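You operate a simulated robot arm through the tools that you are given. There is no shell and no other tool. Be economical: measure what you need, move in short steps, check, and stop when the job is done.

Carry out the task below with a simulated two-armed robot. There is one attempt and no reset: what you move stays moved.

JOB
Test the site board's red stop button and hang the TESTED tag.
Fine: switch four off first; push the stop in, press PROVE, pull the stop out, switch four on; tag beside the main switch. Where these are worked on the way, their far stop is far enough and under half their travel is too little: switch four.

It is judged by the outcome, as a careful person would: the job done as asked, and still so three seconds after it is handed in. It fails if anything else is knocked over, pushed out of place, dropped, spilled or broken.

ROBOT AND FRAMES
Two 7-joint arms with two-finger parallel grippers on one trunk, on a base that drives. Base frame: it is fixed to the floor where the robot stands at the start and does not move with it; the origin is under the middle of the robot, x ahead of it, y to its left, z up. Readings come in m, rad, newtons and seconds.
The left shoulder is at the start at [0.02, 0.17, 1.237], the right one opposite. With the tool pointing down near the work surface each hand reaches from about 0.1 to 0.52 m from the robot's upright axis, wherever it stands, measured 20 degrees to its own side. Places, roughly: breaker five [0.8, 0, 1.4]; breaker four [0.8, 0, 1.4]; breaker one [0.8, 0.2, 1.4]; breaker three [0.8, 0.1, 1.4]; breaker two [0.8, 0.2, 1.4]; grey plug [0.75, -1, 1]; hook beside the main switch [0.8, 0.6, 1.4]; main switch [0.8, 0.5, 1.4]; power board [0.9, 0.2, 0.8]; prove button [0.8, -0.1, 1.3]; red stop button [0.8, -0.2, 1.3]; switch five [0.8, -0.2, 1.1]; switch four [0.8, 0, 1.1]; switch one [0.8, 0.5, 1.1]; switch three [0.8, 0.2, 1.1]; switch two [0.8, 0.3, 1.1]. Payload 3.8 kg a hand.
Tool frame (each hand has its own): the origin (TCP) lies between the finger pads and is the grasp point; the fingertips stand 0.03 m ahead of it; z points along the fingers, y is the line along which they close. The gripper opens to 0.11 m. The fingers are 0.02 m wide and 0.01 m thick; the gripper's body (0.048 by 0.112 m) begins 0.055 m behind the TCP.
Orientation is that of the tool frame in the base frame, as [roll, pitch, yaw] about the fixed x, y, z axes, in that order (R = Rz(yaw) Ry(pitch) Rx(roll)). With the fingers straight down and closing along the base's y, the tool's x points along the base's -x, its y along +y and its z along -z.

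CONTROLS
- The arms move only by the tool step_arm. It takes "left_series", "right_series" or both (then of equal length, played together; a hand with none holds still); each is a list of rows, each a list of 3 entries, a list of its own where there are three numbers: the turn, a rotation vector about the base's x, y, z in units of 8 degrees (1.0 is 8 degrees), then the shift along the base's x, y, z in units of 30 mm (1.0 is 30 mm), then the opening, from 0 (shut) to 1 (fully open). In form: [[[ax, ay, az], [tx, ty, tz], grip], ...]. A call has 1 to 12 rows; each row shifts and turns the commanded pose from where the row before left it. A call with a number of a shift or a turn outside -1 to 1 is refused whole. Rows are played at 5 a second. More than 0.05 m and 0.15 rad between two rows, or a gripper value outside its range, and nothing of the call is played. Where a pose cannot be reached the arm comes as near as it can. A force on the tool above 90 N (or 10 N above the force at the start of the call, whichever is more), or a blocked arm, ends the call early, and 0.2 s more pass. Each finger travels about 0.072 m/s and halts on what it meets, pressing with about 34 N; the grip force reading is that of the motor and also rises with nothing between the fingers. The clock runs only during rows and for 0.2 s after the last one: add rows that do not move to give the fingers time. The reply holds the time, the measured pose of the TCP, the force on the tool along the base axes, the opening and the grip force, in the units named above and with some noise, with the torque about the TCP (base axes, N m) and any sound that the robot's microphone picked up.
- Cameras (640 x 400 px; columns grow to the right, rows downward): "scene" is now at [0.1114, 0.0105, 1.4317]; the picture's right is [0.14, -0.99, 0.00], its down [-0.11, -0.02, -0.99] and it looks along [0.98, 0.14, -0.11] (base axes); focal length 214 px, centre (320, 200). "left" rides on the left gripper at [0.072, -0.017, -0.103] in its tool frame; the picture's right is [0.23, 0.97, 0.00], its down [-0.76, 0.18, -0.62] and it looks along [-0.61, 0.14, 0.78] (tool axes); focal length 222 px, centre (320, 200). "right" rides on the right gripper at [0.072, 0.017, -0.103] in its tool frame; the picture's right is [-0.23, 0.97, 0.00], its down [-0.76, -0.18, -0.62] and it looks along [-0.61, -0.14, 0.78] (tool axes); focal length 222 px, centre (320, 200). There is no depth. A picture from a camera that has moved, and an enlarged one, comes with that camera's place and axes in the base frame and with its lens.
- snapshot(camera): a new picture of that camera. No time passes.
- lift_body(by): slides the trunk up (or, below 0, down) by that many m; the arms and the scene camera ride with it, the base frame stays. It gives what a move gives, with no picture.
- base_move(legs): drives the robot by 1 to 6 legs, each [ahead, turn to the left] in m and rad, along the robot's own axes; the way and the turn of a leg run together, so that a leg with both is an arc; at most 1.5 m and 3.142 rad a leg. The arms and the cameras ride along, it lands a little off, and it stops where it bumps. It gives what a move gives.
- turn_head(pan, tilt): turns the head with the scene camera to pan (to the left, within 1.396 rad either way) and tilt (down, from -0.506 to 1.204), counted from straight ahead of the robot. It gives what a move gives.
- close_up(camera, box): a new picture of the part [left, top, right, bottom] of that camera's present view, enlarged. No time passes.
- sign_off(): hands the job in; it is judged then, once.

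Go step by step. Nothing tells you exact positions but the pictures and the camera data: compare them with the known pose of the tool, close in by small moves and look again before you grip or let go. The budget is 120 turns and 92 pictures, counting those below and the enlarged ones. Unless the task says otherwise, let go and move clear before handing in, and close with one line.

The tools are called after ">>>" as a command line: name --argument value ..., lists and objects as JSON in quotes. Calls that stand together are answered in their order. step_arm: Moves the arms, as the interface text tells. Its arguments: {"type":"object","properties":{"left_series":{"type":"array"},"right_series":{"type":"array"}},"required":[]} The other tools are called the same way: lift_body (by) slides the trunk up or down; base_move (legs) drives the base; turn_head (pan, tilt) turns the head that bears the scene camera; snapshot (camera) takes a picture; close_up (camera, box) takes an enlarged picture of a part of a camera's view; sign_off () hands the job in.

At the start:

```text
time: 0.0
left_ee_pos: [0.3771, 0.1883, 1.4958]
left_orientation: [-3.14, 0.001, -3.141]
left_wrist_force: [-0.8, -0.5, -0.7]
left_torque: [0.0, 0.03, 0.01]
left_gripper_width: 0.1102
left_grip_force: 0.1
right_ee_pos: [0.3404, -0.1071, 1.4974]
right_orientation: [3.141, 0.002, 3.14]
right_wrist_force: [-0.2, 0.3, -0.4]
right_torque: [-0.03, -0.01, 0.01]
right_gripper_width: 0.1098
right_grip_force: 0.1
trunk travel left (down, up): [-0.333, 0.237]
robot x, y, heading: [0.0027, -0.0, -0.0]
head pan, tilt: [0.141, 0.11]
```

scene: 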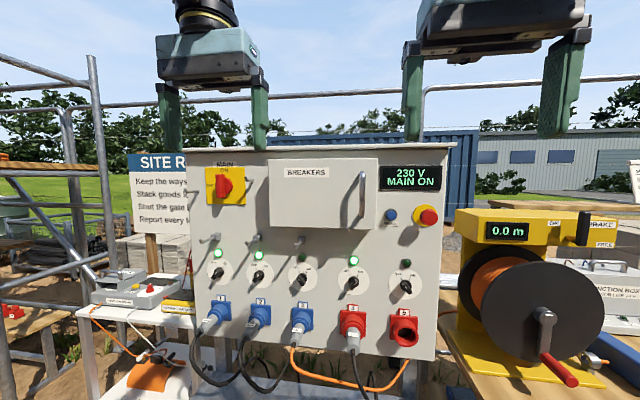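
right: 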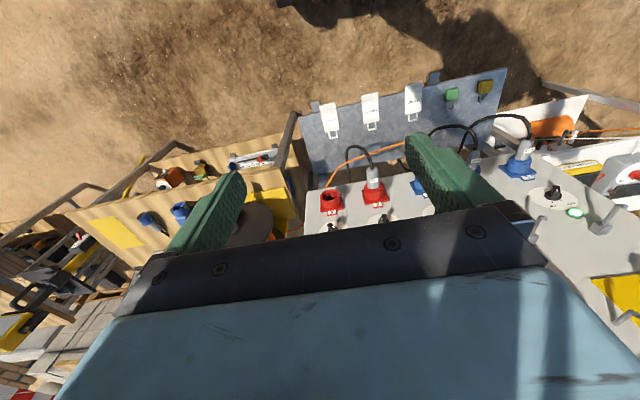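
left: 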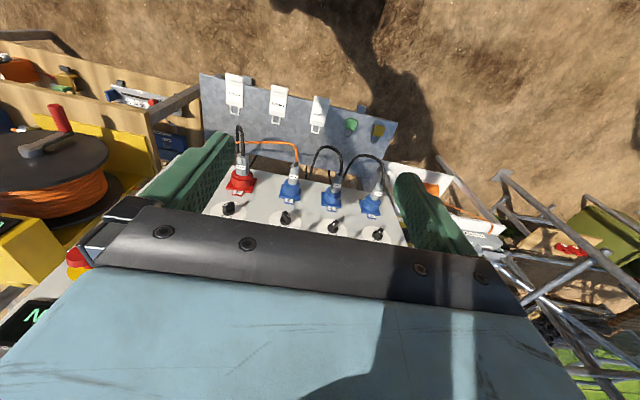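

I see the power board ahead with the main switch at top left, the stop and PROVE buttons at top right and the rotary switches below. The tags hang on a panel low in front of it. I'll look closer first.

>>> close_up --camera "scene" --box '[180, 140, 320, 228]'

>>> close_up --camera "scene" --box '[180, 220, 440, 382]'

>>> close_up --camera "scene" --box '[320, 140, 460, 228]'

>>> close_up --camera "left" --box '[190, 60, 430, 250]'

>>> turn_head --pan 0.14 --tilt 0.75

>>> snapshot --camera "scene"

```text
4.55 times, centred on (250, 184) of scene
camera zoom: at [0.1114, 0.0105, 1.4317], right [0.14, -0.99, 0.0], down [-0.11, -0.02, -0.99], along [0.98, 0.14, -0.11], focal length 975 px, centre (638, 273)
```

zoom: 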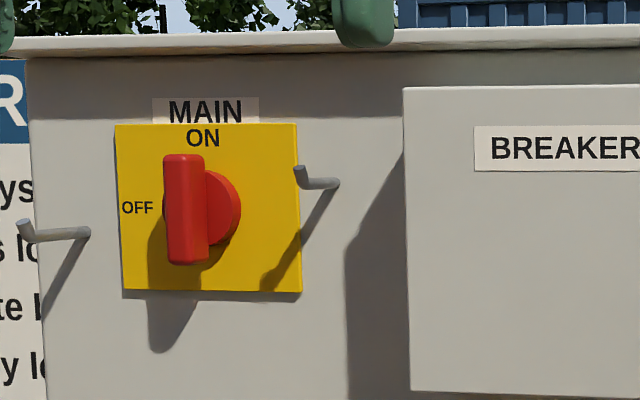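

```text
2.46 times, centred on (310, 301) of scene
camera zoom: at [0.1114, 0.0105, 1.4317], right [0.14, -0.99, 0.0], down [-0.11, -0.02, -0.99], along [0.98, 0.14, -0.11], focal length 528 px, centre (345, -49)
```

zoom: 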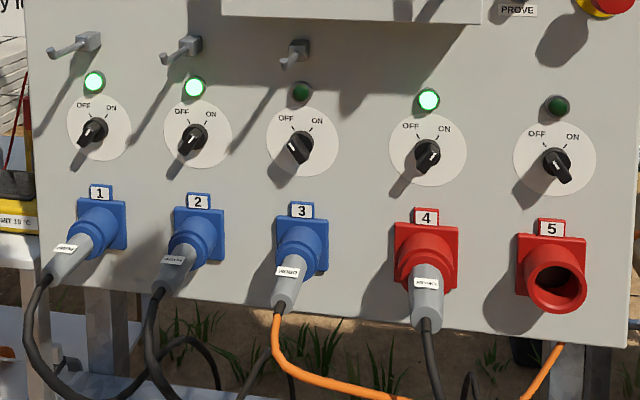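

```text
4.55 times, centred on (390, 184) of scene
camera zoom: at [0.1114, 0.0105, 1.4317], right [0.14, -0.99, 0.0], down [-0.11, -0.02, -0.99], along [0.98, 0.14, -0.11], focal length 975 px, centre (2, 273)
```

zoom: 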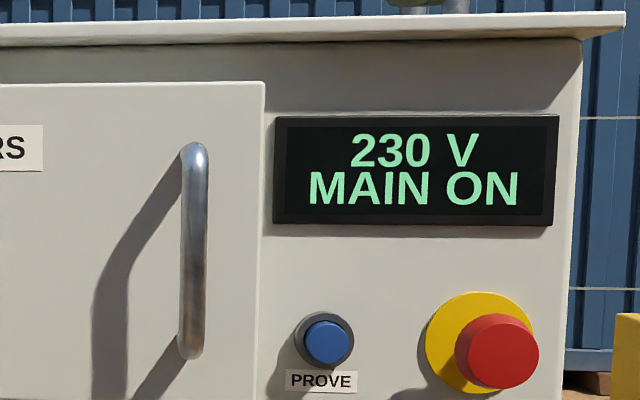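

```text
2.11 times, centred on (310, 155) of left
camera zoom: at [0.3047, 0.1726, 1.6001], right [-0.23, 0.97, 0.0], down [0.76, 0.18, 0.62], along [0.61, 0.14, -0.78], focal length 468 px, centre (341, 295)
```

zoom: 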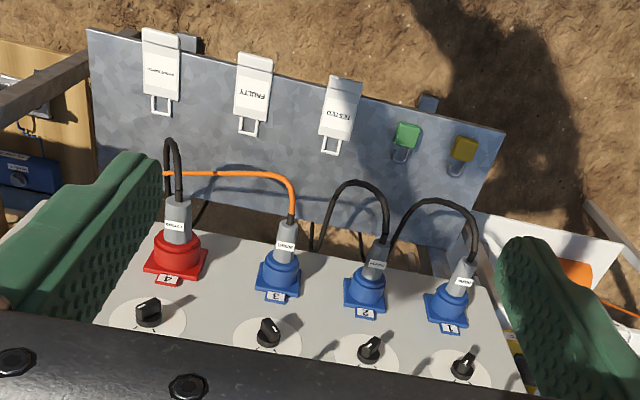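

```text
time: 1.0
left_ee_pos: [0.3774, 0.1888, 1.4965]
left_orientation: [-3.14, 0.001, -3.139]
left_wrist_force: [0.2, -0.1, -0.7]
left_torque: [0.03, -0.01, 0.01]
left_gripper_width: 0.1096
left_grip_force: 0.1
right_ee_pos: [0.3415, -0.1075, 1.4983]
right_orientation: [3.14, 0.001, 3.138]
right_wrist_force: [-0.1, 0.1, -0.5]
right_torque: [-0.03, 0.0, 0.0]
right_gripper_width: 0.1102
right_grip_force: 0.2
trunk travel left (down, up): [-0.333, 0.237]
robot x, y, heading: [-0.0066, -0.0013, 0.002]
head pan, tilt: [0.14, 0.75]
```

```text
84 pictures are left
camera scene: at [0.1022, 0.009, 1.3737], right [0.14, -0.99, 0.0], down [-0.67, -0.09, -0.73], along [0.72, 0.1, -0.68], focal length 214 px, centre (320, 200)
```

scene: 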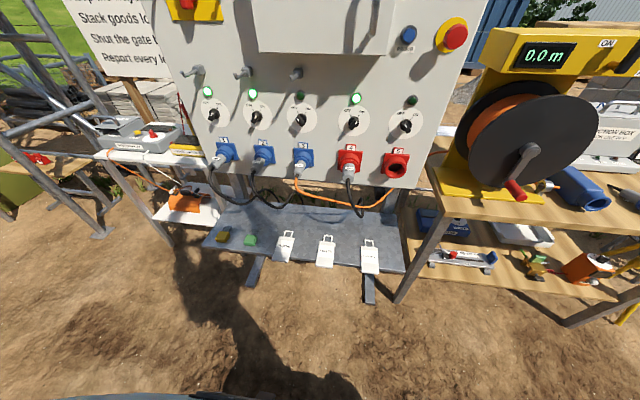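

TESTED is the leftmost tag, lying on the low shelf at roughly (0.60, 0.235, 0.62). I'll turn the right hand to point ahead and take a closer look at the switches.

>>> step_arm --right_series '[[[0, -0.9375, 0], [0, 0, -0.5], 0.5], [[0, -0.9375, 0], [0, 0, -0.5], 0.5], [[0, -0.9375, 0], [0, 0, -0.5], 0.5], [[0, -0.9375, 0], [0, 0, -0.5], 0.5], [[0, -0.9375, 0], [0, 0, -0.5], 0.5], [[0, -0.9375, 0], [0, 0, -0.5], 0.5], [[0, -0.9375, 0], [0, 0, -0.5], 0.5], [[0, -0.9375, 0], [0, 0, -0.5], 0.5], [[0, -0.9375, 0], [0, 0, -0.5], 0.5], [[0, -0.9375, 0], [0, 0, -0.5], 0.5], [[0, -0.9375, 0], [0, 0, -0.5], 0.5], [[0, -0.9375, 0], [0, 0, -0.5], 0.5]]'

>>> turn_head --pan 0.0 --tilt 0.3

>>> snapshot --camera "scene"

>>> snapshot --camera "right"

```text
time: 2.3
left_ee_pos: [0.3773, 0.1881, 1.4963]
left_orientation: [-3.141, 0.002, -3.14]
left_wrist_force: [-0.3, -0.9, 0.5]
left_torque: [0.0, 0.03, -0.01]
left_gripper_width: 0.1101
left_grip_force: 0.0
right_ee_pos: [0.3482, -0.1149, 1.4334]
right_orientation: [3.095, 0.671, 3.089]
right_wrist_force: [12.5, 0.5, 36.0]
right_torque: [0.56, 5.81, -0.42]
right_gripper_width: 0.0549
right_grip_force: 0.1
trunk travel left (down, up): [-0.333, 0.237]
robot x, y, heading: [-0.0007, 0.002, -0.001]
head pan, tilt: [0.14, 0.75]
stopped in row 6 (right hand): the force on the tool passed its limit at 102 N (the readings are from after the stop); the commanded pose is now the measured one
```

```text
time: 3.2
left_ee_pos: [0.3773, 0.1894, 1.4985]
left_orientation: [-3.139, 0.0, -3.139]
left_wrist_force: [-0.2, -0.6, 0.1]
left_torque: [0.0, -0.01, 0.0]
left_gripper_width: 0.1101
left_grip_force: 0.0
right_ee_pos: [0.3472, -0.1131, 1.429]
right_orientation: [3.11, 0.666, 3.099]
right_wrist_force: [0.1, -0.5, -0.5]
right_torque: [-0.02, 0.0, 0.04]
right_gripper_width: 0.0549
right_grip_force: 0.0
trunk travel left (down, up): [-0.333, 0.237]
robot x, y, heading: [-0.0005, 0.0047, -0.0]
head pan, tilt: [0.0, 0.3]
```

```text
83 pictures are left
camera scene: at [0.1137, -0.0026, 1.4139], right [0.0, -1.0, 0.0], down [-0.3, 0.0, -0.95], along [0.95, 0.0, -0.3], focal length 214 px, centre (320, 200)
```

scene: 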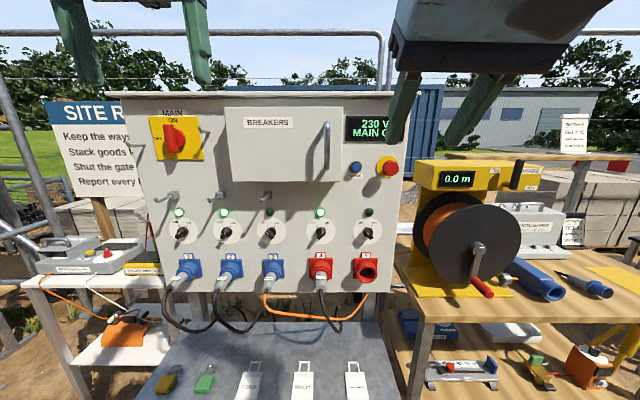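

```text
82 pictures are left
camera right: at [0.2269, -0.0947, 1.4657], right [0.2, 0.97, 0.16], down [0.21, -0.21, 0.96], along [0.96, -0.15, -0.24], focal length 222 px, centre (320, 200)
```

right: 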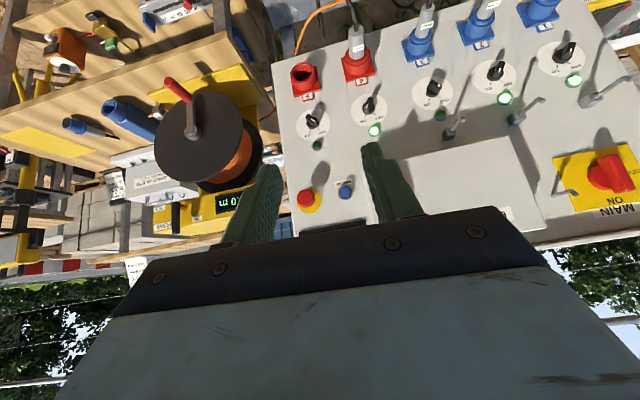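

The right hand probably met the robot's own head while turning. I'll push it forward and lower as it finishes turning.

>>> step_arm --right_series '[[[0, 0, 0], [1, -0.4, -0.5], 0.5], [[0, 0, 0], [1, -0.4, -0.5], 0.5], [[0, 0, 0], [1, -0.4, -1], 0.5], [[0, -0.7, 0], [1, 0, -1], 0.5], [[0, -0.9, 0], [0.5, 0, -1], 0.5], [[0, -0.9, 0], [0.5, 0, -1], 0.5], [[0, -0.9, 0], [0, 0, -1], 0.5], [[0, -0.9, 0], [0, 0, -1], 0.5], [[0, -0.9, 0], [0, 0, 0], 0.5], [[0, -0.9, 0], [0, 0, 0], 0.5]]'

>>> snapshot --camera "scene"

>>> close_up --camera "scene" --box '[270, 190, 400, 270]'

```text
time: 5.4
left_ee_pos: [0.3783, 0.189, 1.4958]
left_orientation: [-3.139, 0.001, -3.14]
left_wrist_force: [-0.2, -0.9, 0.5]
left_torque: [0.03, 0.01, -0.04]
left_gripper_width: 0.11
left_grip_force: 0.0
right_ee_pos: [0.4981, -0.1499, 1.2196]
right_orientation: [2.952, 1.392, 2.959]
right_wrist_force: [-0.4, -0.7, 0.5]
right_torque: [0.02, 0.02, 0.01]
right_gripper_width: 0.055
right_grip_force: 0.0
right hand out of reach, approached as far as the arm can: row 10
trunk travel left (down, up): [-0.333, 0.237]
robot x, y, heading: [-0.0019, 0.001, 0.002]
head pan, tilt: [0.0, 0.3]
```

```text
81 pictures are left
camera scene: at [0.1139, -0.003, 1.414], right [0.0, -1.0, 0.0], down [-0.3, 0.0, -0.96], along [0.96, 0.0, -0.3], focal length 214 px, centre (320, 200)
```

scene: 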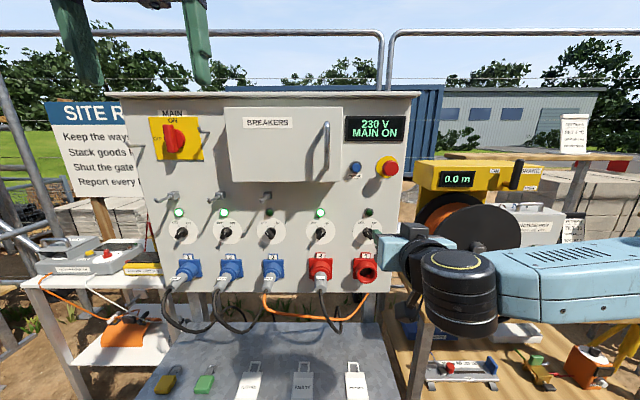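

```text
4.92 times, centred on (335, 230) of scene
camera zoom: at [0.1139, -0.003, 1.414], right [0.0, -1.0, 0.0], down [-0.3, 0.0, -0.96], along [0.96, 0.0, -0.3], focal length 1056 px, centre (246, 52)
```

zoom: 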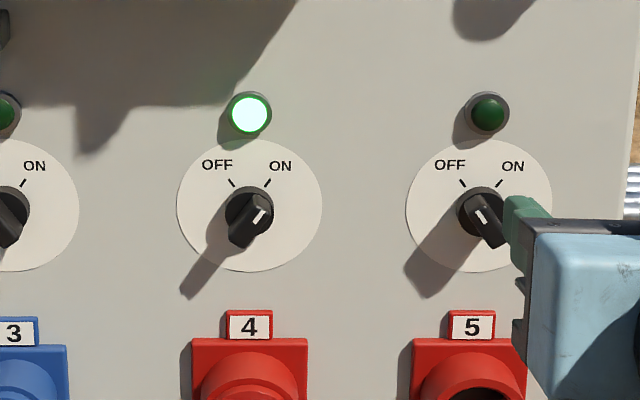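

Switch four is ON, with its knob at about (0.81, −0.006, 1.065), and OFF is counter-clockwise. I'll test the right arm's forward reach while straightening the hand.

>>> step_arm --right_series '[[[0, -0.3, 0], [1, 0.5, -0.5], 0.5], [[0, -0.3, 0], [1, 0.5, -0.5], 0.5], [[0, -0.3, 0], [1, 0.5, -0.5], 0.5], [[0, -0.3, 0], [1, 0.5, -0.5], 0.5]]'

```text
time: 6.4
left_ee_pos: [0.3771, 0.1905, 1.4953]
left_orientation: [-3.14, -0.001, -3.139]
left_wrist_force: [-0.2, -0.1, 0.5]
left_torque: [-0.02, 0.03, -0.01]
left_gripper_width: 0.1099
left_grip_force: 0.0
right_ee_pos: [0.6167, -0.0736, 1.168]
right_orientation: [1.963, 1.536, 1.964]
right_wrist_force: [-0.2, -0.3, -1.0]
right_torque: [-0.02, -0.03, 0.01]
right_gripper_width: 0.0551
right_grip_force: 0.1
right hand out of reach, approached as far as the arm can: row 3, 4
trunk travel left (down, up): [-0.333, 0.237]
robot x, y, heading: [0.0019, 0.0006, -0.001]
head pan, tilt: [0.0, 0.3]
```

The arm reaches about 0.6 m ahead, so I'll pull the hand back, roll it to match the knob's handle and drive closer.

>>> step_arm --right_series '[[[0.9, 0, 0], [-1, 0.5, -0.5], 0.5], [[0.9, 0, 0], [-1, 0.5, -0.5], 0.5], [[0.9, 0, 0], [-1, 0.5, -1], 0.5], [[0.9, 0, 0], [-1, 0.4, -0.5], 0.5], [[0.8, 0, 0], [-1, 0.0, -0.5], 0.5]]'

>>> base_move --legs '[[0.22, 0]]'

>>> snapshot --camera "right"

>>> snapshot --camera "scene"

```text
time: 7.6
left_ee_pos: [0.3768, 0.1891, 1.4958]
left_orientation: [-3.14, 0.002, -3.141]
left_wrist_force: [-0.3, 0.7, 0.1]
left_torque: [0.02, 0.03, -0.01]
left_gripper_width: 0.1095
left_grip_force: 0.0
right_ee_pos: [0.4648, -0.0173, 1.0775]
right_orientation: [1.576, 0.92, 1.586]
right_wrist_force: [-0.1, -0.1, -0.6]
right_torque: [-0.01, 0.0, 0.0]
right_gripper_width: 0.0552
right_grip_force: 0.1
trunk travel left (down, up): [-0.333, 0.237]
robot x, y, heading: [-0.0015, -0.0004, -0.002]
head pan, tilt: [0.0, 0.3]
```

```text
time: 9.3
left_ee_pos: [0.5959, 0.19, 1.4943]
left_orientation: [-3.14, 0.001, -3.137]
left_wrist_force: [-0.2, 1.0, 0.8]
left_torque: [0.02, 0.02, 0.02]
left_gripper_width: 0.11
left_grip_force: 0.0
right_ee_pos: [0.6832, -0.0176, 1.0768]
right_orientation: [1.577, 0.924, 1.59]
right_wrist_force: [0.1, 0.2, -0.1]
right_torque: [-0.02, -0.01, 0.02]
right_gripper_width: 0.055
right_grip_force: 0.0
trunk travel left (down, up): [-0.333, 0.237]
robot x, y, heading: [0.2183, -0.0002, 0.005]
head pan, tilt: [0.0, 0.3]
```

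```text
79 pictures are left
camera right: at [0.5792, 0.0388, 1.0302], right [-0.01, 0.64, 0.77], down [-0.61, -0.61, 0.5], along [0.79, -0.47, 0.4], focal length 222 px, centre (320, 200)
```

right: 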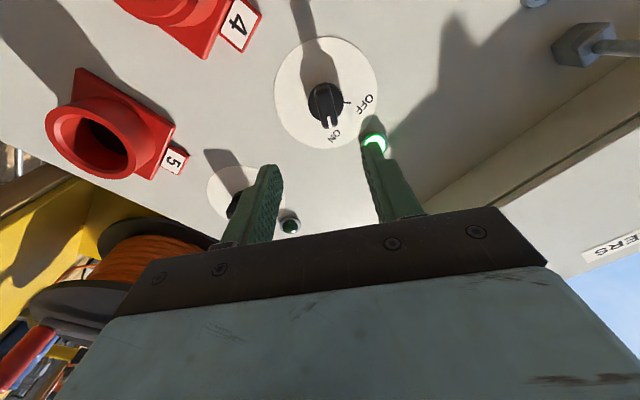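

```text
78 pictures are left
camera scene: at [0.3323, -0.0021, 1.414], right [0.0, -1.0, 0.0], down [-0.3, 0.0, -0.96], along [0.96, 0.0, -0.3], focal length 214 px, centre (320, 200)
```

scene: 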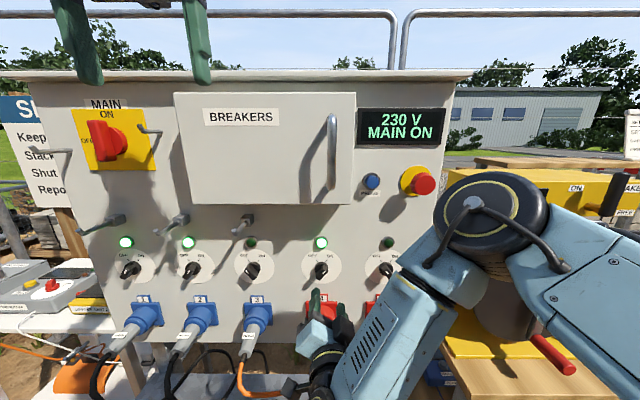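

Now I'll take detailed views of the knob to pin down its place.

>>> close_up --camera "right" --box '[240, 30, 400, 130]'

>>> close_up --camera "scene" --box '[280, 235, 376, 295]'

```text
4.00 times, centred on (320, 80) of right
camera zoom: at [0.5792, 0.0388, 1.0302], right [-0.01, 0.64, 0.77], down [-0.61, -0.61, 0.5], along [0.79, -0.47, 0.4], focal length 888 px, centre (320, 680)
```

zoom: 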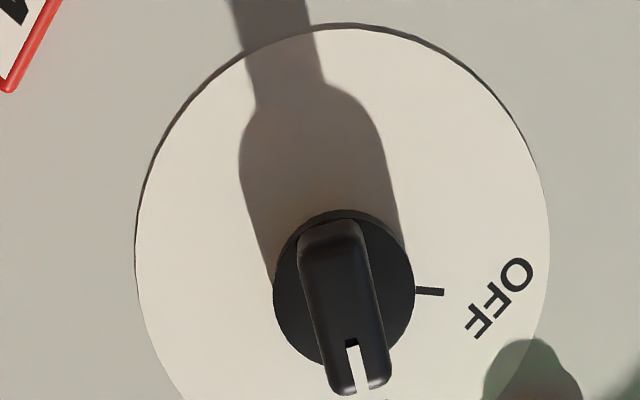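

```text
6.67 times, centred on (328, 265) of scene
camera zoom: at [0.3323, -0.0021, 1.414], right [0.0, -1.0, 0.0], down [-0.3, 0.0, -0.96], along [0.96, 0.0, -0.3], focal length 1430 px, centre (267, -233)
```

zoom: 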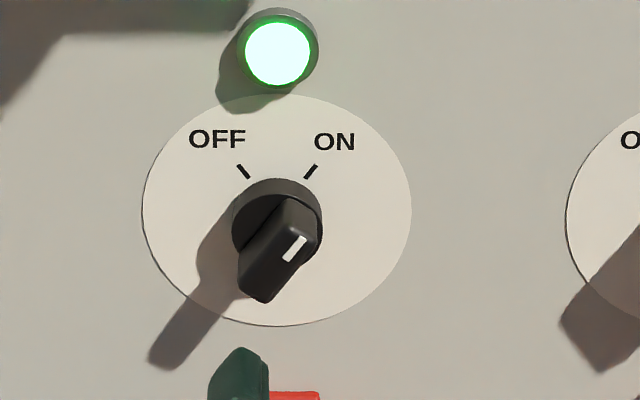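

The handle front is at about x=0.787, with its axis at (y −0.006, z 1.077) and the dial at about 0.822. I'll approach it with the fingers straddling the handle.

>>> step_arm --right_series '[[[0, 0, 0], [0.6, 0.4, 0], 0.5], [[0, 0, 0], [0.9, 0, 0], 0.5], [[0, 0, 0], [0.5, 0, 0], 0.5], [[0, 0, 0], [0, 0, 0], 0.5]]'

>>> snapshot --camera "right"

>>> close_up --camera "scene" --box '[270, 235, 398, 315]'

```text
time: 10.3
left_ee_pos: [0.5952, 0.19, 1.4975]
left_orientation: [-3.14, 0.001, -3.137]
left_wrist_force: [0.4, 0.3, 0.6]
left_torque: [0.04, 0.0, 0.0]
left_gripper_width: 0.1102
left_grip_force: 0.0
right_ee_pos: [0.7436, -0.0043, 1.076]
right_orientation: [1.577, 0.924, 1.59]
right_wrist_force: [0.6, 0.7, 0.3]
right_torque: [0.02, 0.02, 0.02]
right_gripper_width: 0.0553
right_grip_force: 0.2
trunk travel left (down, up): [-0.333, 0.237]
robot x, y, heading: [0.2159, 0.004, -0.003]
head pan, tilt: [0.0, 0.3]
```

```text
75 pictures are left
camera right: at [0.6394, 0.0508, 1.0296], right [-0.01, 0.64, 0.77], down [-0.61, -0.61, 0.5], along [0.79, -0.47, 0.4], focal length 222 px, centre (320, 200)
```

right: 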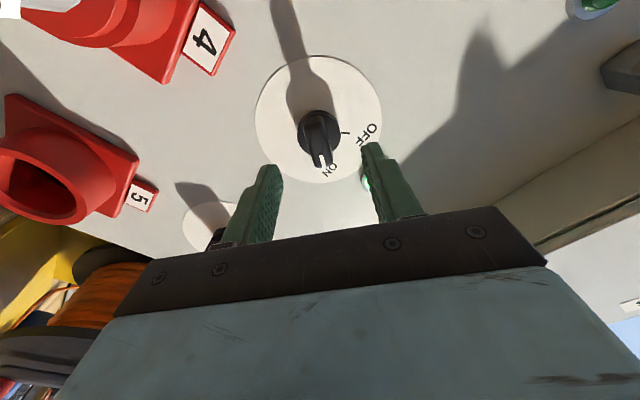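

```text
5.00 times, centred on (334, 275) of scene
camera zoom: at [0.3317, -0.0022, 1.414], right [0.0, -1.0, 0.0], down [-0.3, 0.0, -0.96], along [0.96, 0.0, -0.3], focal length 1072 px, centre (250, -175)
```

zoom: 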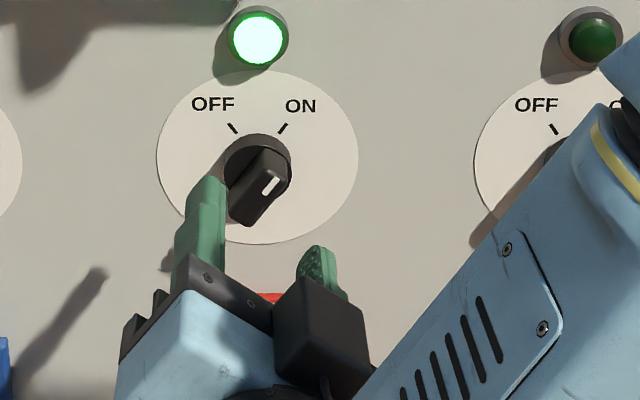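

The fingers straddle the handle well. I'll advance about 30 mm and close.

>>> step_arm --right_series '[[[0, 0, 0], [0.5, -0.03, 0], 0.5], [[0, 0, 0], [0.5, 0, 0], 0.5], [[0, 0, 0], [0, 0, 0], 0.3], [[0, 0, 0], [0, 0, 0], 0.1], [[0, 0, 0], [0, 0, 0], 0.05], [[0, 0, 0], [0, 0, 0], 0.05]]'

>>> close_up --camera "scene" --box '[270, 235, 398, 315]'

>>> snapshot --camera "right"

```text
time: 11.7
left_ee_pos: [0.5949, 0.1898, 1.4972]
left_orientation: [-3.139, 0.003, -3.14]
left_wrist_force: [0.0, 0.3, -0.4]
left_torque: [0.0, -0.01, -0.01]
left_gripper_width: 0.1099
left_grip_force: 0.0
right_ee_pos: [0.7729, -0.0057, 1.0776]
right_orientation: [1.574, 0.924, 1.589]
right_wrist_force: [0.7, 1.6, 4.1]
right_torque: [-0.75, 0.31, -0.11]
right_gripper_width: 0.0161
right_grip_force: 45.0
trunk travel left (down, up): [-0.333, 0.237]
robot x, y, heading: [0.2202, 0.0, 0.001]
head pan, tilt: [0.0, 0.3]
```

```text
5.00 times, centred on (334, 275) of scene
camera zoom: at [0.3316, -0.0016, 1.414], right [0.0, -1.0, 0.0], down [-0.3, 0.0, -0.96], along [0.96, 0.0, -0.3], focal length 1072 px, centre (250, -175)
```

zoom: 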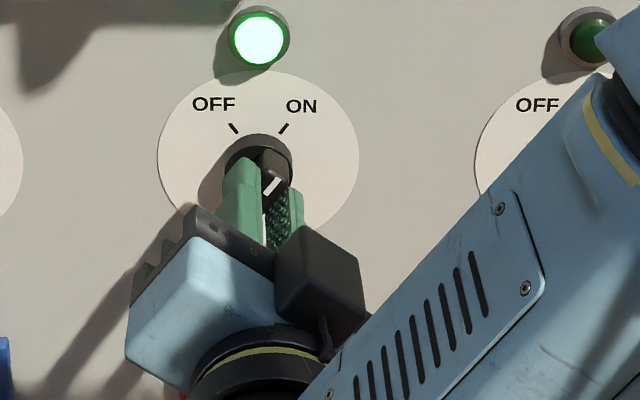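

```text
72 pictures are left
camera right: at [0.669, 0.0501, 1.0301], right [-0.01, 0.64, 0.77], down [-0.61, -0.61, 0.5], along [0.79, -0.47, 0.4], focal length 222 px, centre (320, 200)
```

right: 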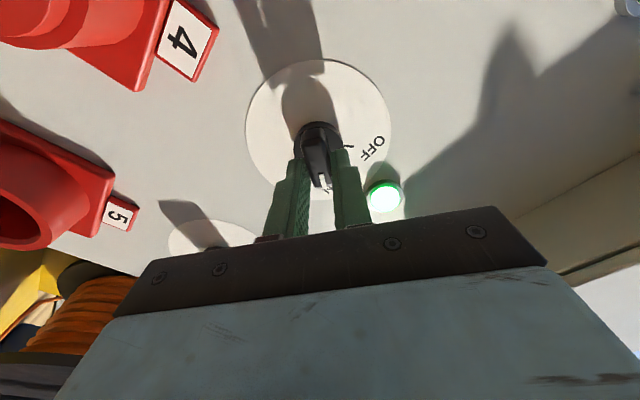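

The handle is gripped at 16 mm. Now I'll turn it towards OFF.

>>> step_arm --right_series '[[[-0.9, 0, 0], [0, 0, 0], 0.05], [[-0.9, 0, 0], [0, 0, 0], 0.05], [[-0.9, 0, 0], [0, 0, 0], 0.05], [[-0.9, 0, 0], [0, 0, 0], 0.05], [[-0.9, 0, 0], [0, 0, 0], 0.05], [[-0.9, 0, 0], [0, 0, 0], 0.05], [[-0.9, 0, 0], [0, 0, 0], 0.05], [[-0.9, 0, 0], [0, 0, 0], 0.05], [[-0.9, 0, 0], [0, 0, 0], 0.05]]'

>>> snapshot --camera "scene"

```text
time: 13.7
left_ee_pos: [0.5953, 0.1945, 1.4969]
left_orientation: [-3.139, 0.002, -3.138]
left_wrist_force: [0.1, -0.4, 0.3]
left_torque: [-0.05, 0.0, -0.01]
left_gripper_width: 0.1099
left_grip_force: 0.0
right_ee_pos: [0.7738, -0.0017, 1.0787]
right_orientation: [-1.595, 1.083, -1.586]
right_wrist_force: [9.8, 21.9, 12.0]
right_torque: [0.04, 0.34, -0.31]
right_gripper_width: 0.016
right_grip_force: 45.1
trunk travel left (down, up): [-0.333, 0.237]
robot x, y, heading: [0.2184, 0.0023, 0.005]
head pan, tilt: [0.0, 0.3]
```

```text
71 pictures are left
camera scene: at [0.332, 0.0016, 1.414], right [0.0, -1.0, 0.0], down [-0.3, 0.0, -0.96], along [0.96, 0.0, -0.3], focal length 214 px, centre (320, 200)
```

scene: 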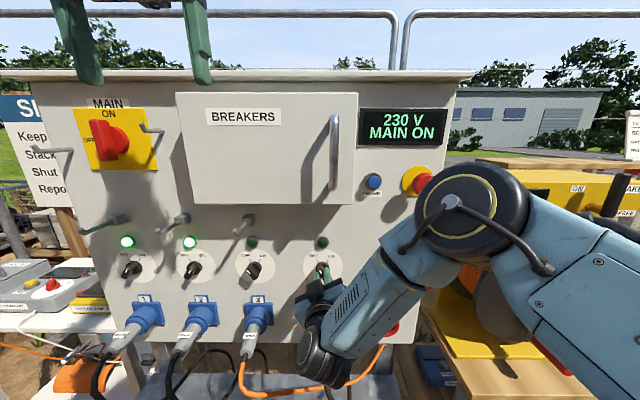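

Lamp 4 has gone out. One more small turn will bring it to its stop.

>>> step_arm --right_series '[[[-0.7, 0, 0], [0, 0, 0], 0.05], [[-0.5, 0, 0], [0, 0, 0], 0.05]]'

```text
time: 14.3
left_ee_pos: [0.5959, 0.1935, 1.496]
left_orientation: [-3.138, 0.002, -3.138]
left_wrist_force: [-0.2, 0.5, 0.7]
left_torque: [0.01, 0.03, -0.01]
left_gripper_width: 0.11
left_grip_force: 0.2
right_ee_pos: [0.7738, -0.0015, 1.0783]
right_orientation: [-1.593, 0.918, -1.582]
right_wrist_force: [9.7, 23.7, 6.9]
right_torque: [1.07, -0.37, 0.27]
right_gripper_width: 0.0162
right_grip_force: 45.2
trunk travel left (down, up): [-0.333, 0.237]
robot x, y, heading: [0.2178, 0.0012, 0.001]
head pan, tilt: [0.0, 0.3]
```

Torque is building at the stop, so I'll release and back off, then look.

>>> step_arm --right_series '[[[0, 0, 0], [0, 0, 0], 0.3], [[0, 0, 0], [0, 0, 0], 0.5], [[0, 0, 0], [0, 0, 0], 0.5], [[0, 0, 0], [-1, 0, 0], 0.5], [[0, 0, 0], [-1, 0, 0], 0.5], [[0, 0, 0], [-1, 0, 0], 0.5], [[0, 0, 0], [-1, -0.5, 0.5], 0.3]]'

>>> snapshot --camera "scene"

>>> close_up --camera "scene" --box '[300, 150, 460, 290]'

```text
time: 15.9
left_ee_pos: [0.5943, 0.1895, 1.4959]
left_orientation: [-3.139, 0.001, -3.139]
left_wrist_force: [-0.9, -0.3, 0.8]
left_torque: [0.01, 0.02, 0.02]
left_gripper_width: 0.11
left_grip_force: 0.0
right_ee_pos: [0.6516, -0.0207, 1.0926]
right_orientation: [-1.592, 0.919, -1.588]
right_wrist_force: [-1.1, -0.1, -0.3]
right_torque: [0.04, -0.02, -0.01]
right_gripper_width: 0.0332
right_grip_force: 0.0
trunk travel left (down, up): [-0.333, 0.237]
robot x, y, heading: [0.2193, 0.0016, 0.005]
head pan, tilt: [0.0, 0.3]
```

```text
70 pictures are left
camera scene: at [0.3307, -0.0026, 1.4141], right [0.0, -1.0, 0.0], down [-0.29, 0.0, -0.96], along [0.96, 0.0, -0.29], focal length 214 px, centre (320, 200)
```

scene: 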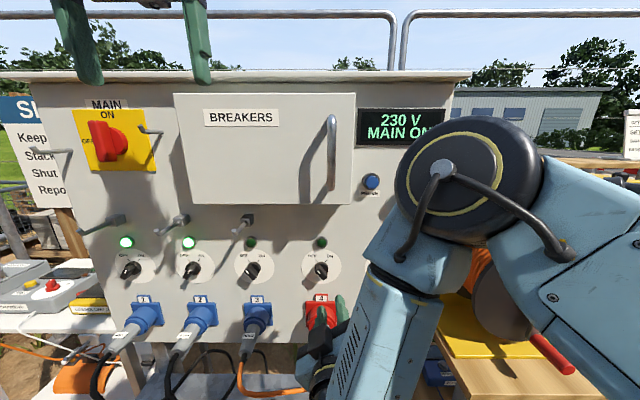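

```text
2.86 times, centred on (380, 220) of scene
camera zoom: at [0.3307, -0.0026, 1.4141], right [0.0, -1.0, 0.0], down [-0.29, 0.0, -0.96], along [0.96, 0.0, -0.29], focal length 613 px, centre (149, 143)
```

zoom: 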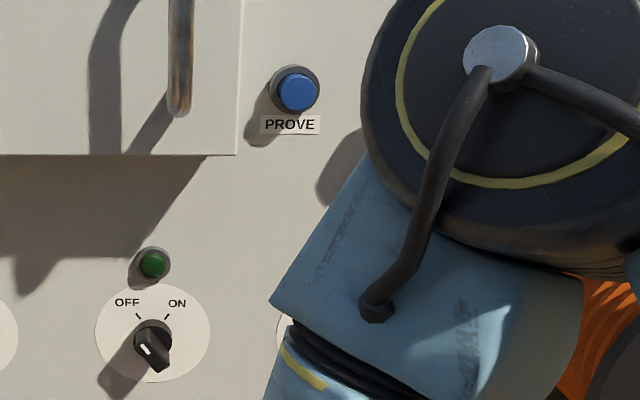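

Switch four is OFF. Next is the red stop, which I put at about (0.77, −0.215, 1.313). I'll bring the closed hand in front of it.

>>> step_arm --right_series '[[[0.6, 0, 0], [-0.5, -0.8, 0.9], 0.2], [[0.6, 0, 0], [0, -0.8, 0.9], 0.0], [[0.6, 0, 0], [0, -0.8, 0.9], 0], [[0.6, 0, 0], [0, -0.8, 0.9], 0], [[0.6, 0, 0], [0, -0.8, 0.9], 0], [[0.6, 0, 0], [0, -0.8, 0.9], 0], [[0.6, 0, 0], [0, -0.8, 0.95], 0], [[0.4, 0, 0], [0, -0.9, 1], 0]]'

>>> snapshot --camera "scene"

>>> snapshot --camera "right"

```text
time: 17.7
left_ee_pos: [0.5945, 0.1878, 1.4977]
left_orientation: [-3.141, 0.002, -3.138]
left_wrist_force: [-0.3, -1.6, 0.8]
left_torque: [0.07, 0.01, -0.02]
left_gripper_width: 0.1099
left_grip_force: 0.0
right_ee_pos: [0.6661, -0.2055, 1.3124]
right_orientation: [-2.524, 1.557, -2.514]
right_wrist_force: [-0.1, 0.1, 0.3]
right_torque: [0.01, -0.01, 0.04]
right_gripper_width: 0.0001
right_grip_force: 33.8
right hand out of reach, approached as far as the arm can: row 4, 5, 6, 7
trunk travel left (down, up): [-0.333, 0.237]
robot x, y, heading: [0.2175, -0.0023, 0.001]
head pan, tilt: [0.0, 0.3]
```

```text
68 pictures are left
camera scene: at [0.3311, -0.0044, 1.414], right [0.0, -1.0, 0.0], down [-0.3, 0.0, -0.96], along [0.96, 0.0, -0.3], focal length 214 px, centre (320, 200)
```

scene: 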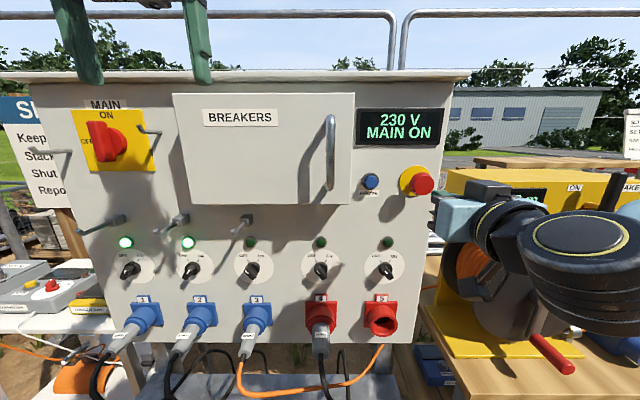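

```text
67 pictures are left
camera right: at [0.5611, -0.1913, 1.2412], right [-0.01, 0.98, 0.22], down [-0.61, -0.18, 0.77], along [0.79, -0.13, 0.6], focal length 222 px, centre (320, 200)
```

right: 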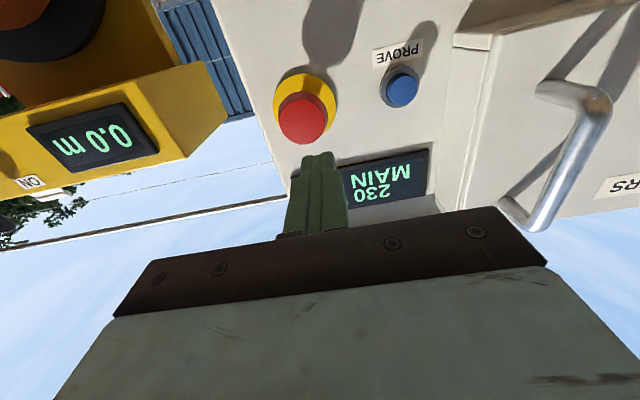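

The red stop's face is at about (0.776, −0.222, 1.308). I'll line up and push gently.

>>> step_arm --right_series '[[[0, 0, 0], [0.8, -0.5, -0.1], 0], [[0, 0, 0], [1, -0.05, 0], 0], [[0, 0, 0], [0.6, 0, 0], 0], [[0, 0, 0], [0.2, 0, 0], 0], [[0, 0, 0], [0.2, 0, 0], 0]]'

>>> close_up --camera "scene" --box '[340, 90, 500, 210]'

>>> close_up --camera "right" --box '[200, 40, 460, 240]'

```text
time: 18.9
left_ee_pos: [0.5946, 0.19, 1.4965]
left_orientation: [-3.14, 0.002, -3.139]
left_wrist_force: [-0.5, -1.3, 0.2]
left_torque: [-0.01, 0.01, 0.03]
left_gripper_width: 0.1102
left_grip_force: 0.1
right_ee_pos: [0.7485, -0.2185, 1.3125]
right_orientation: [-2.555, 1.552, -2.545]
right_wrist_force: [-2.4, 1.1, 0.8]
right_torque: [-0.03, -0.07, 0.01]
right_gripper_width: 0.0
right_grip_force: 33.7
trunk travel left (down, up): [-0.333, 0.237]
robot x, y, heading: [0.2202, -0.0017, 0.0]
head pan, tilt: [0.0, 0.3]
```

```text
3.33 times, centred on (420, 150) of scene
camera zoom: at [0.3308, -0.0023, 1.4141], right [0.0, -1.0, 0.0], down [-0.3, 0.0, -0.96], along [0.96, 0.0, -0.3], focal length 715 px, centre (-13, 367)
```

zoom: 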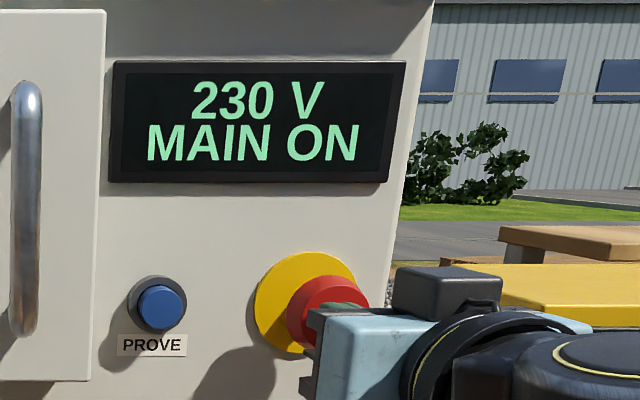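

```text
2.00 times, centred on (330, 140) of right
camera zoom: at [0.6438, -0.2048, 1.241], right [-0.01, 0.98, 0.22], down [-0.61, -0.18, 0.77], along [0.79, -0.13, 0.6], focal length 444 px, centre (300, 320)
```

zoom: 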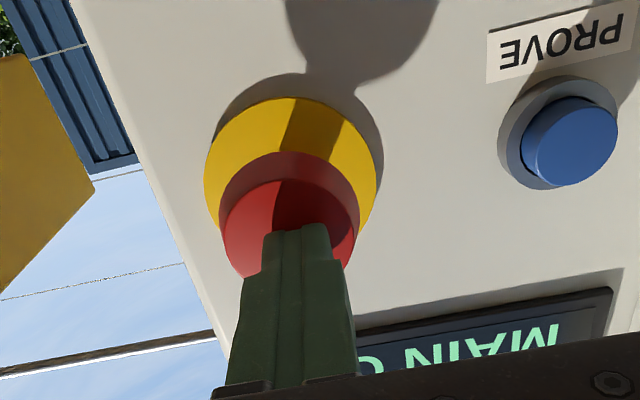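

The fingers are just touching the stop near its centre. I'll press in slowly.

>>> step_arm --right_series '[[[0, 0, 0], [0.15, -0.05, -0.05], 0], [[0, 0, 0], [0.15, 0, 0], 0], [[0, 0, 0], [0.15, 0, 0], 0], [[0, 0, 0], [0.1, 0, 0], 0], [[0, 0, 0], [0, 0, 0], 0]]'

>>> close_up --camera "scene" --box '[340, 90, 500, 210]'

```text
time: 20.1
left_ee_pos: [0.5904, 0.1894, 1.4971]
left_orientation: [3.141, 0.003, -3.14]
left_wrist_force: [-0.2, -0.7, -0.3]
left_torque: [0.02, 0.0, 0.01]
left_gripper_width: 0.1099
left_grip_force: 0.1
right_ee_pos: [0.7573, -0.2203, 1.3115]
right_orientation: [-2.668, 1.549, -2.66]
right_wrist_force: [-24.4, -1.9, -10.7]
right_torque: [-0.05, 0.08, -0.09]
right_gripper_width: 0.0
right_grip_force: 34.3
right hand out of reach, approached as far as the arm can: row 1
trunk travel left (down, up): [-0.333, 0.237]
robot x, y, heading: [0.22, 0.0023, 0.005]
head pan, tilt: [0.0, 0.3]
```

```text
3.33 times, centred on (420, 150) of scene
camera zoom: at [0.3274, -0.0028, 1.4143], right [0.0, -1.0, 0.0], down [-0.29, 0.0, -0.96], along [0.96, 0.0, -0.29], focal length 715 px, centre (-13, 367)
```

zoom: 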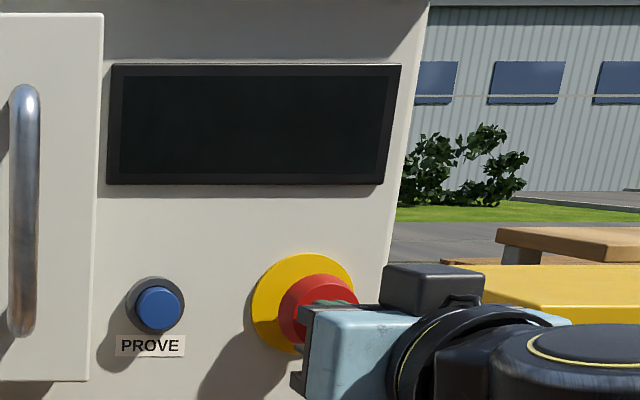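

The display has gone dark, so the stop is in. I'll back off and check that it stays in.

>>> step_arm --right_series '[[[0, 0, 0], [-0.5, 0, 0], 0], [[0, 0, 0], [-1, 0, 0], 0], [[0, 0, 0], [-1, 0, 0], 0], [[0, 0, 0], [0, 1, 0], 0], [[0, 0, 0], [0, 1, 0], 0], [[0, 0, 0], [0, 1, 0], 0], [[0, 0, 0], [0, 0.3, 0], 0]]'

>>> snapshot --camera "scene"

>>> snapshot --camera "right"

```text
time: 21.7
left_ee_pos: [0.5951, 0.1894, 1.4972]
left_orientation: [3.142, 0.001, -3.138]
left_wrist_force: [-0.3, -1.2, 0.0]
left_torque: [0.05, 0.0, 0.0]
left_gripper_width: 0.1099
left_grip_force: 0.0
right_ee_pos: [0.6866, -0.1222, 1.3112]
right_orientation: [-2.439, 1.558, -2.434]
right_wrist_force: [-0.6, 0.7, -0.1]
right_torque: [-0.01, 0.02, -0.01]
right_gripper_width: 0.0
right_grip_force: 34.0
trunk travel left (down, up): [-0.333, 0.237]
robot x, y, heading: [0.2193, 0.0023, 0.006]
head pan, tilt: [0.0, 0.3]
```

```text
63 pictures are left
camera scene: at [0.3314, -0.0024, 1.414], right [0.0, -1.0, 0.0], down [-0.3, 0.0, -0.96], along [0.96, 0.0, -0.3], focal length 214 px, centre (320, 200)
```

scene: 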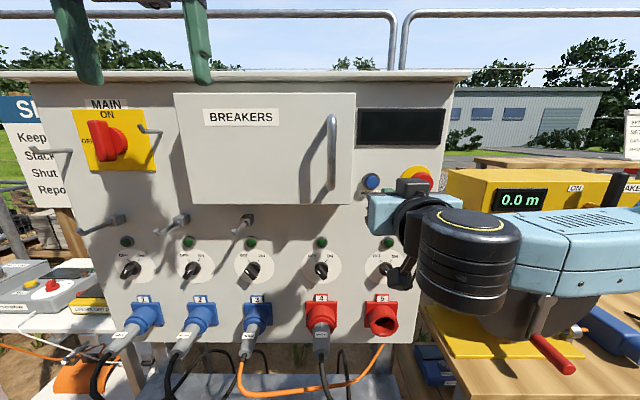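

```text
62 pictures are left
camera right: at [0.5824, -0.1062, 1.2398], right [-0.01, 0.98, 0.22], down [-0.61, -0.18, 0.77], along [0.79, -0.13, 0.6], focal length 222 px, centre (320, 200)
```

right: 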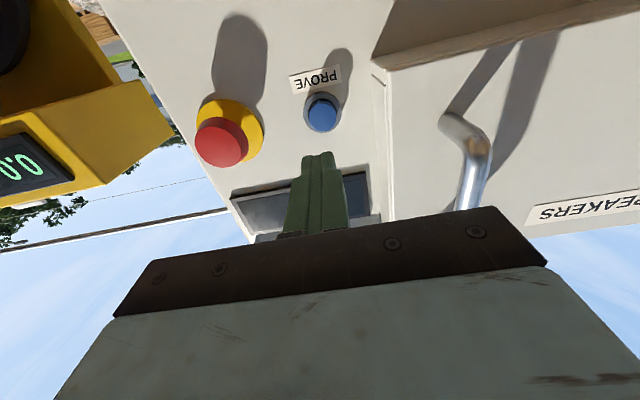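

The stop stays latched and all lamps are out. PROVE is straight ahead at (≈0.805, −0.119, 1.308), so I'll press it.

>>> step_arm --right_series '[[[0, 0, 0], [1, 0.1, -0.1], 0], [[0, 0, 0], [1, 0, 0], 0], [[0, 0, 0], [0.5, 0, 0], 0], [[0, 0, 0], [0.2, 0, 0], 0], [[0, 0, 0], [0.1, 0, 0], 0]]'

>>> close_up --camera "scene" --box '[320, 90, 480, 210]'

>>> close_up --camera "right" --box '[200, 40, 460, 240]'

```text
time: 22.9
left_ee_pos: [0.5949, 0.1902, 1.4963]
left_orientation: [-3.14, 0.002, -3.137]
left_wrist_force: [0.3, 0.3, 0.6]
left_torque: [-0.02, -0.02, 0.0]
left_gripper_width: 0.1102
left_grip_force: 0.2
right_ee_pos: [0.7717, -0.1181, 1.3084]
right_orientation: [-2.436, 1.555, -2.426]
right_wrist_force: [-0.7, -0.1, -1.1]
right_torque: [-0.03, -0.01, 0.0]
right_gripper_width: 0.0002
right_grip_force: 33.7
trunk travel left (down, up): [-0.333, 0.237]
robot x, y, heading: [0.2192, -0.0026, -0.0]
head pan, tilt: [0.0, 0.3]
```

```text
3.33 times, centred on (400, 150) of scene
camera zoom: at [0.3316, -0.0021, 1.414], right [0.0, -1.0, 0.0], down [-0.3, 0.0, -0.96], along [0.96, 0.0, -0.3], focal length 715 px, centre (53, 367)
```

zoom: 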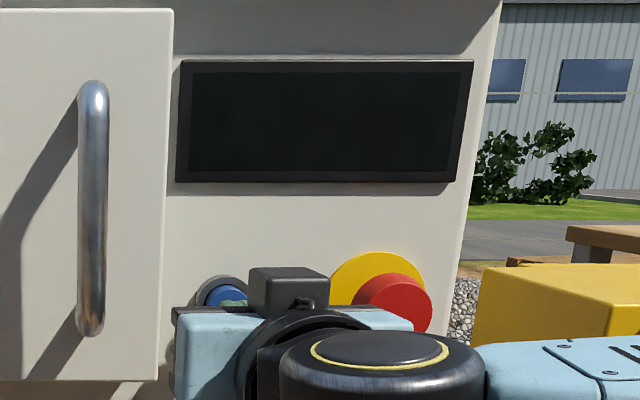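

```text
2.00 times, centred on (330, 140) of right
camera zoom: at [0.6664, -0.1035, 1.2369], right [-0.01, 0.98, 0.22], down [-0.61, -0.18, 0.77], along [0.79, -0.13, 0.6], focal length 444 px, centre (300, 320)
```

zoom: 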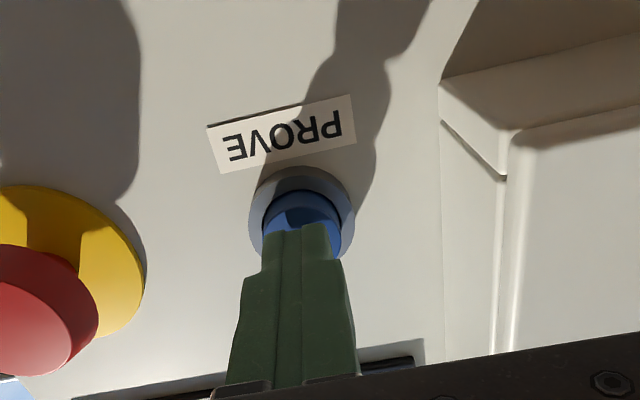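

The hand is well aligned and nearly touching PROVE. I'll press in small increments.

>>> step_arm --right_series '[[[0, 0, 0], [0.12, 0, 0], 0], [[0, 0, 0], [0.12, 0, 0], 0], [[0, 0, 0], [0.12, 0, 0], 0], [[0, 0, 0], [0.1, 0, 0], 0], [[0, 0, 0], [0, 0, 0], 0]]'

>>> close_up --camera "scene" --box '[320, 90, 480, 210]'

```text
time: 24.1
left_ee_pos: [0.5936, 0.1883, 1.4964]
left_orientation: [-3.141, 0.003, -3.139]
left_wrist_force: [-0.7, -0.3, 0.2]
left_torque: [0.01, 0.01, 0.01]
left_gripper_width: 0.1102
left_grip_force: 0.0
right_ee_pos: [0.7823, -0.1186, 1.3097]
right_orientation: [-2.405, 1.557, -2.394]
right_wrist_force: [-8.8, -0.6, -2.2]
right_torque: [0.01, -0.01, -0.08]
right_gripper_width: 0.0002
right_grip_force: 34.1
trunk travel left (down, up): [-0.333, 0.237]
robot x, y, heading: [0.2226, -0.001, 0.004]
head pan, tilt: [0.0, 0.3]
```

```text
3.33 times, centred on (400, 150) of scene
camera zoom: at [0.3299, -0.0026, 1.4141], right [0.0, -1.0, 0.0], down [-0.29, 0.0, -0.96], along [0.96, 0.0, -0.29], focal length 715 px, centre (53, 367)
```

zoom: 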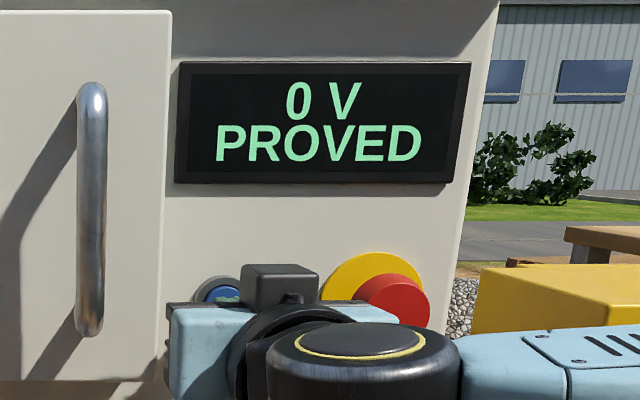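

The display shows "0 V PROVED". I'll back off, open the hand and straddle the red stop head.

>>> step_arm --right_series '[[[0, 0, 0], [-0.5, 0, 0], 0], [[0, 0, 0], [-1, 0, 0], 0], [[0, 0, 0], [-1, 0, 0], 0], [[0, 0, 0], [-0.5, -1, 0], 0.3], [[0, 0, 0], [0, -1, 0], 0.75], [[0, 0, 0], [0, -1, 0], 0.75], [[0, 0, 0], [0, -0.45, 0], 0.75], [[0, 0, 0], [0, 0, 0], 0.75]]'

>>> snapshot --camera "scene"

>>> snapshot --camera "right"

```text
time: 25.9
left_ee_pos: [0.5942, 0.1902, 1.4966]
left_orientation: [-3.14, 0.002, -3.137]
left_wrist_force: [-0.4, 0.3, 0.4]
left_torque: [0.0, 0.02, -0.01]
left_gripper_width: 0.1099
left_grip_force: 0.0
right_ee_pos: [0.6944, -0.2215, 1.3087]
right_orientation: [-2.406, 1.557, -2.399]
right_wrist_force: [0.7, -0.5, 0.0]
right_torque: [-0.01, -0.03, 0.02]
right_gripper_width: 0.0823
right_grip_force: 0.0
trunk travel left (down, up): [-0.333, 0.237]
robot x, y, heading: [0.2181, 0.0003, 0.006]
head pan, tilt: [0.0, 0.3]
```

```text
58 pictures are left
camera scene: at [0.3316, -0.002, 1.414], right [0.0, -1.0, 0.0], down [-0.3, 0.0, -0.96], along [0.96, 0.0, -0.3], focal length 214 px, centre (320, 200)
```

scene: 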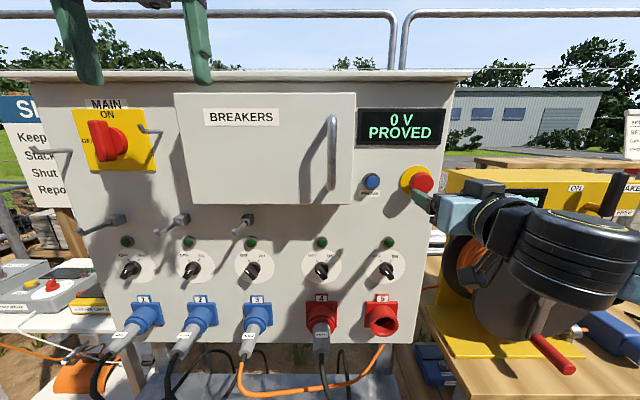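

```text
57 pictures are left
camera right: at [0.5899, -0.2068, 1.2367], right [-0.01, 0.98, 0.22], down [-0.61, -0.18, 0.77], along [0.79, -0.13, 0.6], focal length 222 px, centre (320, 200)
```

right: 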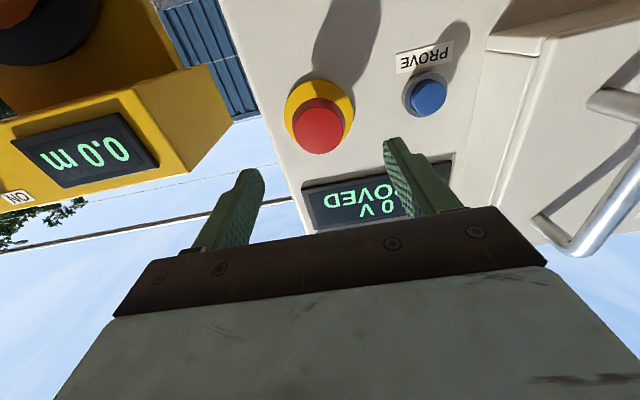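

The fingers bracket the stop head. I'll advance 60 mm and close.

>>> step_arm --right_series '[[[0, 0, 0], [1, 0, 0], 0.75], [[0, 0, 0], [0.9, 0, 0], 0.75], [[0, 0, 0], [0.1, 0, 0], 0.6], [[0, 0, 0], [0, 0, 0], 0.4], [[0, 0, 0], [0, 0, 0], 0.3], [[0, 0, 0], [0, 0, 0], 0.3], [[0, 0, 0], [0, 0, 0], 0.3]]'

>>> close_up --camera "right" --box '[200, 40, 460, 240]'

```text
time: 27.5
left_ee_pos: [0.595, 0.1894, 1.4962]
left_orientation: [-3.14, 0.001, -3.138]
left_wrist_force: [0.0, -0.1, -0.6]
left_torque: [0.01, 0.01, -0.01]
left_gripper_width: 0.11
left_grip_force: 0.1
right_ee_pos: [0.7516, -0.2249, 1.3129]
right_orientation: [-2.614, 1.551, -2.605]
right_wrist_force: [-0.7, -0.3, 0.5]
right_torque: [-0.03, -0.02, 0.0]
right_gripper_width: 0.0331
right_grip_force: 0.1
right hand out of reach, approached as far as the arm can: row 2
trunk travel left (down, up): [-0.333, 0.237]
robot x, y, heading: [0.2177, -0.0002, 0.003]
head pan, tilt: [0.0, 0.3]
```

```text
2.00 times, centred on (330, 140) of right
camera zoom: at [0.6484, -0.2102, 1.2418], right [0.0, 0.98, 0.22], down [-0.61, -0.18, 0.77], along [0.79, -0.13, 0.6], focal length 444 px, centre (300, 320)
```

zoom: 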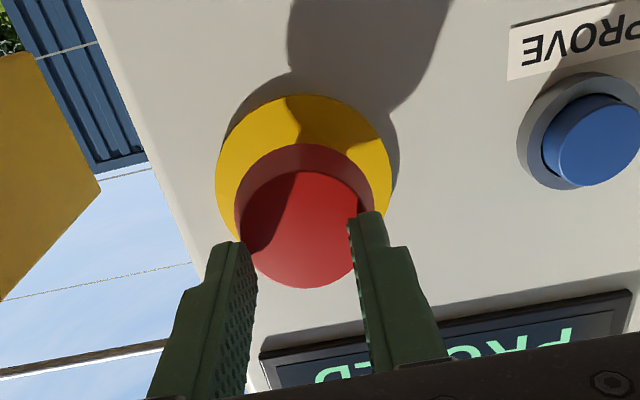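

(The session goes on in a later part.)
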